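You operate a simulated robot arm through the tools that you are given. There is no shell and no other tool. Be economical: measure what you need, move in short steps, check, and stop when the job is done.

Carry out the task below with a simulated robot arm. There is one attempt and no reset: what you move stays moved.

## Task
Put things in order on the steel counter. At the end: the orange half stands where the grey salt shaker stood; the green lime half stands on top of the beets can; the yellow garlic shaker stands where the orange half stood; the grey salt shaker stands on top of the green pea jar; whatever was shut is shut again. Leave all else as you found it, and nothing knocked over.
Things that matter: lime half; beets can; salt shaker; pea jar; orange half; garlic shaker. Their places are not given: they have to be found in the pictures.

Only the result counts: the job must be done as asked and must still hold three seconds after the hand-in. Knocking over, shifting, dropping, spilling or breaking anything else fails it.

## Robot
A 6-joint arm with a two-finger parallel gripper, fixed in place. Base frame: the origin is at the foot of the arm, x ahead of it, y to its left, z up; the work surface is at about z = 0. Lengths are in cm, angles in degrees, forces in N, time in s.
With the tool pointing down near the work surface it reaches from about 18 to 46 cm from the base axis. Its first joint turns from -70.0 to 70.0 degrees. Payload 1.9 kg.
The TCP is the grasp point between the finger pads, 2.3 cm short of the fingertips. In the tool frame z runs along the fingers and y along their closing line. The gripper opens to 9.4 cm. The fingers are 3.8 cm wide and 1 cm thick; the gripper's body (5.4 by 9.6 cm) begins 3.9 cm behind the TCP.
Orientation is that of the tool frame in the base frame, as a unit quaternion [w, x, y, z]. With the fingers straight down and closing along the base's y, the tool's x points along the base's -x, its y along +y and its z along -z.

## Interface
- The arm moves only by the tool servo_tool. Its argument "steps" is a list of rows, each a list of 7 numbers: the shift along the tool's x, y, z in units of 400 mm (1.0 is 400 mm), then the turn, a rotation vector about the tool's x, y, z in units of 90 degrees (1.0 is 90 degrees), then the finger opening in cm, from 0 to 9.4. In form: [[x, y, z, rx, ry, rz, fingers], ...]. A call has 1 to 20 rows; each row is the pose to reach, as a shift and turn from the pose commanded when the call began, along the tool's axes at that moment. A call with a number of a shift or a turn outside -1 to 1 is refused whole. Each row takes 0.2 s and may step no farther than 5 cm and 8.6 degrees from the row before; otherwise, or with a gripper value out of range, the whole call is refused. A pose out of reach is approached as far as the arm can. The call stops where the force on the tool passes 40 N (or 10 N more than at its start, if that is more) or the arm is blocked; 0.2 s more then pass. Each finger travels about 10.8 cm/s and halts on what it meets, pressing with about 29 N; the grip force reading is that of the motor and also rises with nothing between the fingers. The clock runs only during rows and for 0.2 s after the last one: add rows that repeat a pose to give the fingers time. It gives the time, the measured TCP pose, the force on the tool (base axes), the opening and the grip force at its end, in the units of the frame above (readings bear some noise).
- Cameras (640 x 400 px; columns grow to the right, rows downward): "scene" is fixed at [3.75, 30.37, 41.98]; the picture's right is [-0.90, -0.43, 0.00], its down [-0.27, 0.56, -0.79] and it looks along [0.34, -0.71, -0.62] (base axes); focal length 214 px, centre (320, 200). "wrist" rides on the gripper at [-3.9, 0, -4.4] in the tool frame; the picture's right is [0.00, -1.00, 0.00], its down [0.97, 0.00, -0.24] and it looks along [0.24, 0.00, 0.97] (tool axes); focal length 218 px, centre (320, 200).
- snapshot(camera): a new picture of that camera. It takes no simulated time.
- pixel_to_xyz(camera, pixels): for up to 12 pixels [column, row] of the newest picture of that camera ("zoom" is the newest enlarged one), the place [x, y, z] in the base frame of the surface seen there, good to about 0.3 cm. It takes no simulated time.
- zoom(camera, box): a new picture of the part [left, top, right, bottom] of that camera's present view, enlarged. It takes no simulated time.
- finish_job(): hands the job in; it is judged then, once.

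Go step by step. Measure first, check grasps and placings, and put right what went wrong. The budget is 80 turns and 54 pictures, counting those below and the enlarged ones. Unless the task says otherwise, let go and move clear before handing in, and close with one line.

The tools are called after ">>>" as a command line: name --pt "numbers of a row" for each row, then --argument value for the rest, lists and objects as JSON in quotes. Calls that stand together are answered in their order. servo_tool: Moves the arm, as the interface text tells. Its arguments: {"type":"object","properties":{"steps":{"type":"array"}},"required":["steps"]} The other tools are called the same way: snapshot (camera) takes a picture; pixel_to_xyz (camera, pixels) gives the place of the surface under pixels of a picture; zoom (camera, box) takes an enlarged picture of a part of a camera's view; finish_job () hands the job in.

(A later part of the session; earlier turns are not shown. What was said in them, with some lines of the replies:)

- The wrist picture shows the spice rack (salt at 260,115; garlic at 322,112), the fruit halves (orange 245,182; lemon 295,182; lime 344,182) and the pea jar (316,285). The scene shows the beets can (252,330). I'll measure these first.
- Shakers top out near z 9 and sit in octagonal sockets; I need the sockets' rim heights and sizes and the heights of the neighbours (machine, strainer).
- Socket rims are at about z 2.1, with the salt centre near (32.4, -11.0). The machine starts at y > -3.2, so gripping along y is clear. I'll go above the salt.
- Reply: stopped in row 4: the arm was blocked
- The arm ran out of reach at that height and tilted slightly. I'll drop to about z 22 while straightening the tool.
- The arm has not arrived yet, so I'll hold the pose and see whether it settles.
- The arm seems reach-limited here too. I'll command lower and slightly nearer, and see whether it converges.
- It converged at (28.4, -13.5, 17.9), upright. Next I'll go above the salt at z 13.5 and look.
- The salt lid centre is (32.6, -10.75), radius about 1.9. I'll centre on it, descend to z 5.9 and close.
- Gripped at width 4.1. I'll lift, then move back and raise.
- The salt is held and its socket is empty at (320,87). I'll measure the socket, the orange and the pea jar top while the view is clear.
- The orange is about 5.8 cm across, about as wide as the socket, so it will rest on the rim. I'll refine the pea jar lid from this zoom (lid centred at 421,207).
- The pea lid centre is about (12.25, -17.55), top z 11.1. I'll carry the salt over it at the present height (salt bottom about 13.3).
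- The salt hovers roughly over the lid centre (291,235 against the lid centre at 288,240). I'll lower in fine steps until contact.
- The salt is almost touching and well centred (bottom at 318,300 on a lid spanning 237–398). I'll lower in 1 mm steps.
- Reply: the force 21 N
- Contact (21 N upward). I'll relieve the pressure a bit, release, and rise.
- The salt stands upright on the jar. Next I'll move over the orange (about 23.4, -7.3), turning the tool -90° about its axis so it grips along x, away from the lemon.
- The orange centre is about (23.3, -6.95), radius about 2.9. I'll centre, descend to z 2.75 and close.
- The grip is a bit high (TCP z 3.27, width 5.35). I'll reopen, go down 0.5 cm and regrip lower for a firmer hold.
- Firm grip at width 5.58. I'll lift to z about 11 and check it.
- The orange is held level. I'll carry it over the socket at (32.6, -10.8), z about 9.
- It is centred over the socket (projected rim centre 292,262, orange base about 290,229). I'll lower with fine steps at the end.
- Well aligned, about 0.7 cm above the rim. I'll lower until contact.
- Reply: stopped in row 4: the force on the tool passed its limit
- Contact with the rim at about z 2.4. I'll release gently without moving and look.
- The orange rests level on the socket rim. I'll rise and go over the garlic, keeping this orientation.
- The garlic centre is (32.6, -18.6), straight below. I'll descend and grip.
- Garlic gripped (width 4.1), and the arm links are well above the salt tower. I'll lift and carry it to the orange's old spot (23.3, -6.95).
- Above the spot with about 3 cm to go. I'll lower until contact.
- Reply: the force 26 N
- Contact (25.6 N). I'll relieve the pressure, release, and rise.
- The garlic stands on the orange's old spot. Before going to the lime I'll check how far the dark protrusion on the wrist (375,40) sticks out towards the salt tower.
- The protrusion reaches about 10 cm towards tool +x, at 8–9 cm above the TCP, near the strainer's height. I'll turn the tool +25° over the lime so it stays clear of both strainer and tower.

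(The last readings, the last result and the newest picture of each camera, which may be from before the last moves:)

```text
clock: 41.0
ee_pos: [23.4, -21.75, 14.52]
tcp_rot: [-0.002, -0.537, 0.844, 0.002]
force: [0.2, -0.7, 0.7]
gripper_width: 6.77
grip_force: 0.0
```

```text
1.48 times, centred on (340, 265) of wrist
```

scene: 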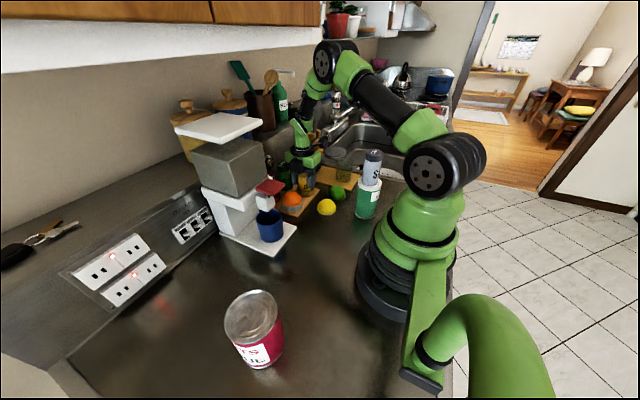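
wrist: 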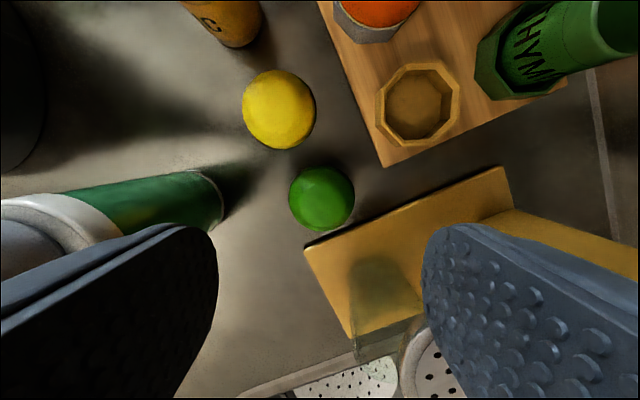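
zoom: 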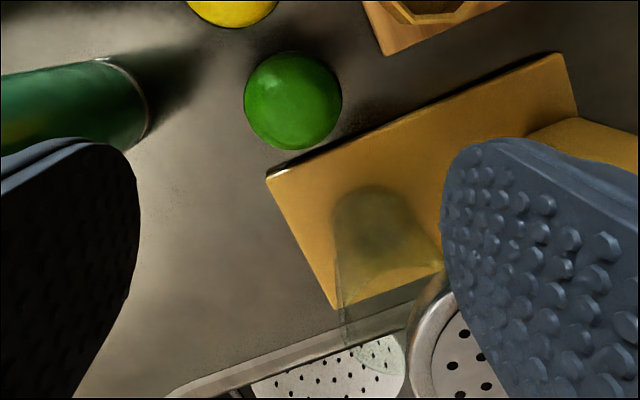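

The lime is at (23.4, -22.2); the board edge is at y -26.2. I'll turn back 8° for more finger clearance to the board, centre, and descend in two stages.

>>> servo_tool --pt "0.0102 -0.0048 0 0 0 -0.085 6.5" --pt "0.0102 -0.0048 0.08 0 0 -0.085 6.5" --pt "0.0102 -0.0048 0.16 0 0 -0.085 6.5" --pt "0.0102 -0.0048 0.22 0 0 -0.085 6.5" --pt "0.0102 -0.0048 0.22 0 0 -0.085 6.5"

>>> snapshot --camera "wrist"

>>> zoom --camera "scene" --box '[290, 120, 410, 220]'

```text
clock: 42.2
ee_pos: [23.37, -22.65, 5.66]
tcp_rot: [-0.002, -0.592, 0.806, 0.001]
force: [0.0, -0.6, 0.6]
gripper_width: 6.5
grip_force: 0.0
```

```text
20 pictures are left
```

wrist: 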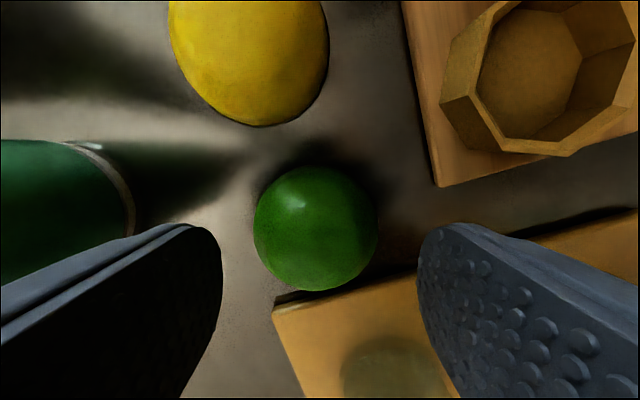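

```text
4.00 times, centred on (350, 170) of scene
```

zoom: 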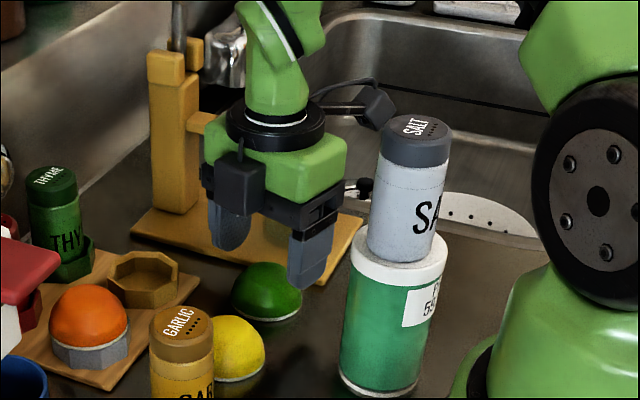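

>>> pixel_to_xyz --camera "zoom" --pixels '[[372, 110], [390, 115], [370, 125], [345, 108]]'

>>> pixel_to_xyz --camera "wrist" --pixels '[[258, 230], [374, 230], [316, 169], [316, 287], [316, 230], [340, 292], [420, 260], [275, 305]]'

```text
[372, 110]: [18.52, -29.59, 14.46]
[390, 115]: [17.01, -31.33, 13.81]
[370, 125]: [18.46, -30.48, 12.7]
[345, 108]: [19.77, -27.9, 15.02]
```

```text
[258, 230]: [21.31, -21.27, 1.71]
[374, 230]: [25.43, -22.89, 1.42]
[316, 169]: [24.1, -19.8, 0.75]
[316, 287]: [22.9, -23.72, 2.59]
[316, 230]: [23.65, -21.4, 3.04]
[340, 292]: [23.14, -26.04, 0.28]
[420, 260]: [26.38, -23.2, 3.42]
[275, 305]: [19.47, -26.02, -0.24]
```

The protrusion sits at x 17–20, y -28 to -31, well clear of the strainer. I'll descend to about z 2.55 and grip.

>>> servo_tool --pt "-0.006 0 0.03 0 0 0 6.5" --pt "-0.006 0 0.06 0 0 0 6.5" --pt "-0.006 0 0.077 0 0 0 6.5" --pt "-0.006 0 0.077 0 0 0 6.5" --pt "-0.006 0 0.077 0 0 0 5.5" --pt "-0.006 0 0.077 0 0 0 4.5" --pt "-0.006 0 0.077 0 0 0 4.5" --pt "-0.006 0 0.077 0 0 0 4.5"

```text
clock: 44.0
ee_pos: [23.5, -22.58, 2.51]
tcp_rot: [-0.002, -0.592, 0.806, 0.001]
force: [-0.2, -0.6, 0.3]
gripper_width: 5.59
grip_force: 29.4
```

Lime gripped at width 5.59. I'll lift and check.

>>> servo_tool --pt "0 0 -0.03 0 0 0 4.5" --pt "0 0 -0.1 0 0 0 4.5" --pt "0 0 -0.18 0 0 0 4.5" --pt "0 0 -0.27 0 0 0 4.5" --pt "0 0 -0.36 0 0 0 4.5" --pt "0 0 -0.36 0 0 0 4.5"

>>> snapshot --camera "wrist"

>>> snapshot --camera "scene"

```text
clock: 45.4
ee_pos: [23.22, -22.52, 17.07]
tcp_rot: [-0.001, -0.592, 0.806, 0.001]
force: [-0.3, -1.0, -0.2]
gripper_width: 5.57
grip_force: 28.5
```

```text
18 pictures are left
```

wrist: 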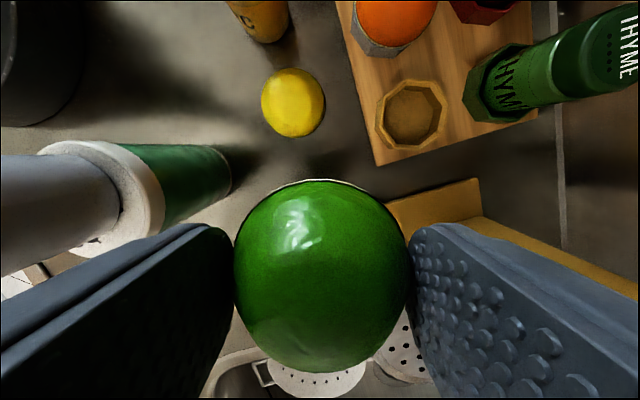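

```text
17 pictures are left
```

scene: 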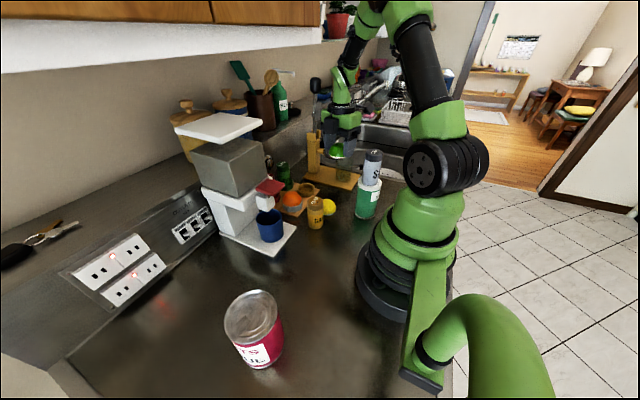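

The lime is held level. I'll carry it at z about 18 to a midpoint (20, 2), turning the wrist along.

>>> servo_tool --pt "-0.08 0.037 -0.025 0 0 0 4.5" --pt "-0.16 0.074 -0.025 0 0 -0.07 4.5" --pt "-0.24 0.111 -0.025 0 0 -0.14 4.5" --pt "-0.32 0.148 -0.025 0 0 -0.21 4.5" --pt "-0.4 0.185 -0.025 0 0 -0.28 4.5" --pt "-0.48 0.222 -0.025 0 0 -0.35 4.5" --pt "-0.56 0.2595 -0.025 0 0 -0.41 4.5" --pt "-0.56 0.2595 -0.025 0 0 -0.41 4.5"

>>> zoom --camera "scene" --box '[190, 270, 310, 380]'

```text
clock: 47.2
ee_pos: [20.13, 1.99, 17.98]
tcp_rot: [0.001, 0.817, -0.577, -0.001]
force: [0.1, -0.5, -0.1]
gripper_width: 5.57
grip_force: 29.2
```

```text
3.64 times, centred on (250, 325) of scene
```

zoom: 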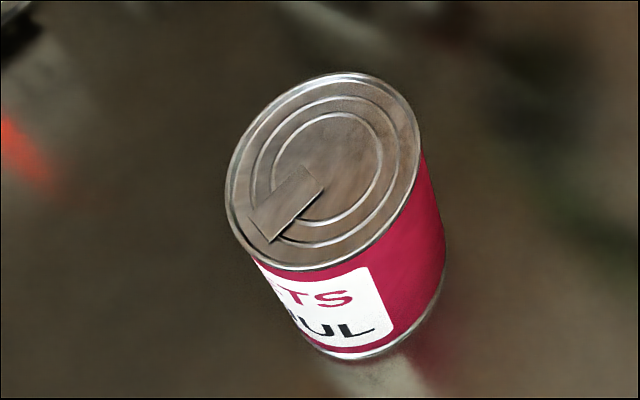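

The lid has a pull tab (285,205). I'll measure the lid and the tab.

>>> pixel_to_xyz --camera "zoom" --pixels '[[232, 200], [413, 140], [340, 78], [305, 264], [322, 170], [305, 178], [270, 225], [320, 190], [360, 150], [300, 205], [265, 150], [380, 200]]'

```text
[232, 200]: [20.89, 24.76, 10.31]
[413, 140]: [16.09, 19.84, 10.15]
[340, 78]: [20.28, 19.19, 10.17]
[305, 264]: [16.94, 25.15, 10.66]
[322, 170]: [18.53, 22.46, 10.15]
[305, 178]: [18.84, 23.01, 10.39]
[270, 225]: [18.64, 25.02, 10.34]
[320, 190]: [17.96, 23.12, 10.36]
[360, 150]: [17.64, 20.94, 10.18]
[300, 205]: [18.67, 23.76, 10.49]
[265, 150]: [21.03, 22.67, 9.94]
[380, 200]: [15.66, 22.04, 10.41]
```

The lid centre is (18.5, 22.25), radius about 3.4, with the tab on the +y side. I'll aim at (18.45, 21.95) to favour the flat part.

>>> servo_tool --pt "-0.1 -0.026 0 0 0 0 4.5" --pt "-0.2 -0.052 0 0 0 0 4.5" --pt "-0.3 -0.078 0 0 0 0 4.5" --pt "-0.4 -0.104 0 0 0 0 4.5" --pt "-0.4846 -0.1276 0 0 0 0 4.5" --pt "-0.4846 -0.1276 0.06 0 0 0 4.5" --pt "-0.4846 -0.1276 0.08 0 0 0 4.5" --pt "-0.4846 -0.1276 0.08 0 0 0 4.5"

>>> snapshot --camera "scene"

>>> snapshot --camera "wrist"

```text
clock: 49.0
ee_pos: [18.65, 21.87, 14.43]
tcp_rot: [0.002, 0.817, -0.577, -0.001]
force: [-0.1, 0.7, -0.3]
gripper_width: 5.58
grip_force: 28.9
```

```text
15 pictures are left
```

scene: 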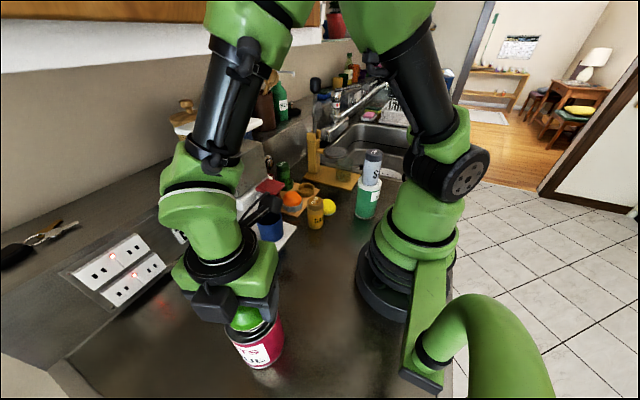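

```text
14 pictures are left
```

wrist: 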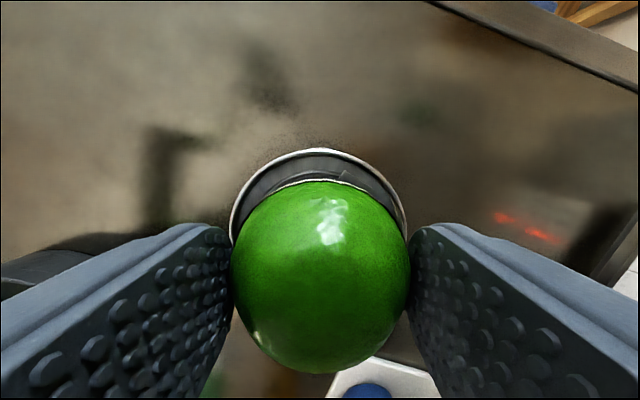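

Aligned with the lid (lid arc 229–408, lime 231–410). I'll lower the remaining 1.5 cm with fine steps.

>>> servo_tool --pt "0 0 0.02 0 0 0 4.5" --pt "0 0 0.026 0 0 0 4.5" --pt "0 0 0.03 0 0 0 4.5" --pt "0 0 0.033 0 0 0 4.5" --pt "0 0 0.033 0 0 0 4.5"

```text
clock: 50.2
ee_pos: [18.72, 22.1, 13.41]
tcp_rot: [0.002, 0.817, -0.577, -0.001]
force: [0.5, 0.3, -0.4]
gripper_width: 5.59
grip_force: 29.0
```

>>> servo_tool --pt "0 0 0.004 0 0 0 4.5" --pt "0 0 0.004 0 0 0 4.5" --pt "0 0 0.007 0 0 0 4.5" --pt "0 0 0.007 0 0 0 4.5"

>>> zoom --camera "scene" --box '[200, 270, 310, 380]'

```text
clock: 51.2
ee_pos: [18.54, 22.01, 13.23]
tcp_rot: [0.001, 0.817, -0.577, -0.001]
force: [-0.2, -0.5, -0.6]
gripper_width: 5.58
grip_force: 29.2
```

```text
3.64 times, centred on (255, 325) of scene
```

zoom: 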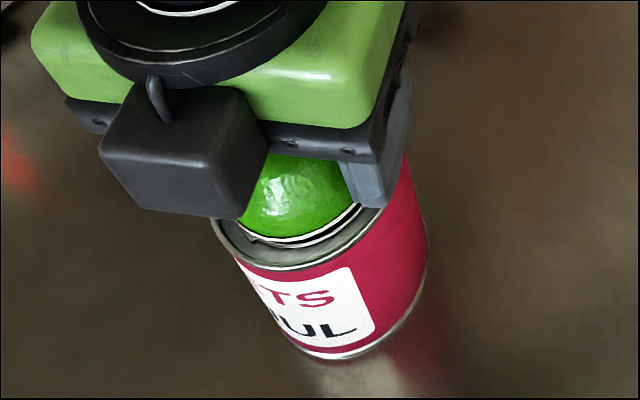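

>>> servo_tool --pt "0 0 0.0035 0 0 0 4.5" --pt "0 0 0.0035 0 0 0 4.5" --pt "0 0 0.007 0 0 0 4.5" --pt "0 0 0.007 0 0 0 4.5"

```text
clock: 52.2
ee_pos: [18.61, 22.07, 13.11]
tcp_rot: [-0.001, 0.816, -0.578, -0.001]
force: [2.2, -3.0, 30.6]
gripper_width: 5.61
grip_force: 28.9
```

Contact (30 N). I'll ease off slightly, then release slowly.

>>> servo_tool --pt "0 0 -0.004 0 0 0 4.5" --pt "0 0 -0.004 0 0 0 4.5" --pt "0 0 -0.004 0 0 0 5.6" --pt "0 0 -0.004 0 0 0 5.9" --pt "0 0 -0.004 0 0 0 6.3" --pt "0 0 -0.004 0 0 0 6.6" --pt "0 0 -0.004 0 0 0 6.6"

>>> zoom --camera "scene" --box '[200, 270, 310, 380]'

```text
clock: 53.8
ee_pos: [18.51, 22.03, 13.04]
tcp_rot: [0.001, 0.816, -0.578, -0.001]
force: [-0.1, 0.1, 0.5]
gripper_width: 6.6
grip_force: 0.1
```

```text
3.64 times, centred on (255, 325) of scene
```

zoom: 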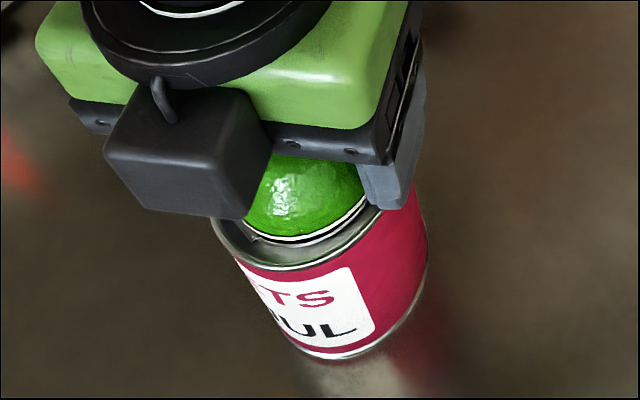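

Released and resting. I'll rise clear and inspect everything.

>>> servo_tool --pt "0 0 -0.04 0 0 0 6.6" --pt "0 0 -0.12 0 0 0 6.6" --pt "0 0 -0.22 0 0 0 6.6" --pt "-0.05 0 -0.28 0 0 0 6.6" --pt "0.05 0 -0.3 0 0 0 6.6" --pt "0.15 0 -0.3 0 0 0 6.6" --pt "0.25 0 -0.3 0 0 0 6.6" --pt "0.25 0 -0.3 0 0 0 6.6"

>>> zoom --camera "scene" --box '[200, 270, 310, 380]'

>>> snapshot --camera "scene"

>>> zoom --camera "scene" --box '[230, 130, 410, 250]'

```text
clock: 55.6
ee_pos: [21.85, 12.35, 25.21]
tcp_rot: [0.002, 0.817, -0.577, -0.001]
force: [-0.3, 0.3, -0.4]
gripper_width: 6.58
grip_force: 0.0
```

```text
3.64 times, centred on (255, 325) of scene
```

zoom: 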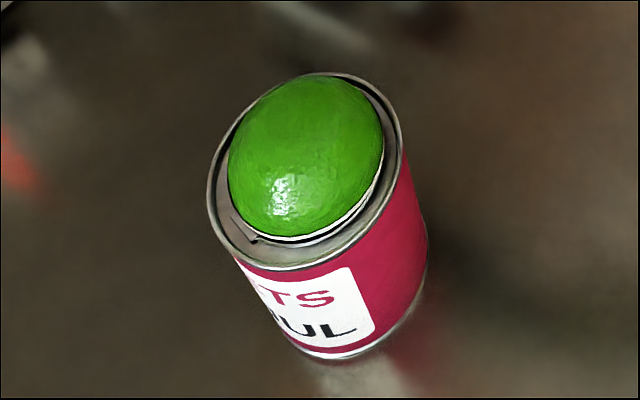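

```text
10 pictures are left
```

scene: 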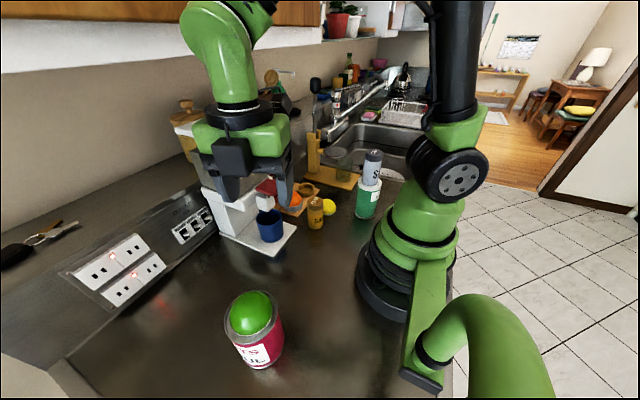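

```text
3.33 times, centred on (320, 190) of scene
```

zoom: 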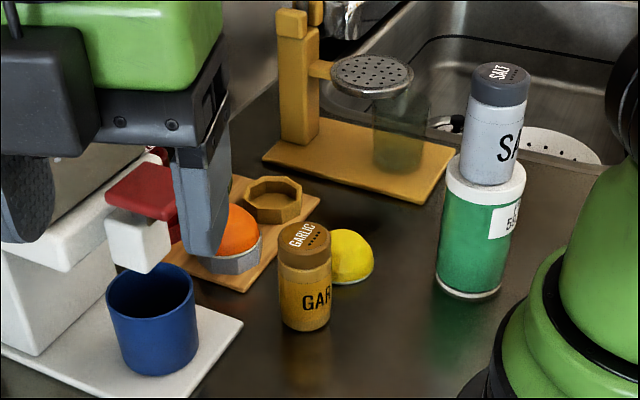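

All four items are where they should be: the lime on the beets can, the salt on the pea jar, the orange on the salt's socket and the garlic on the orange's old spot. The rest looks unmoved and nothing was opened, so I'm handing in.

>>> finish_job

```text
The job is handed in.
```

The counter is in order: all four items are in their new places, nothing was knocked over, nothing was opened so nothing needed shutting, and the job is handed in.
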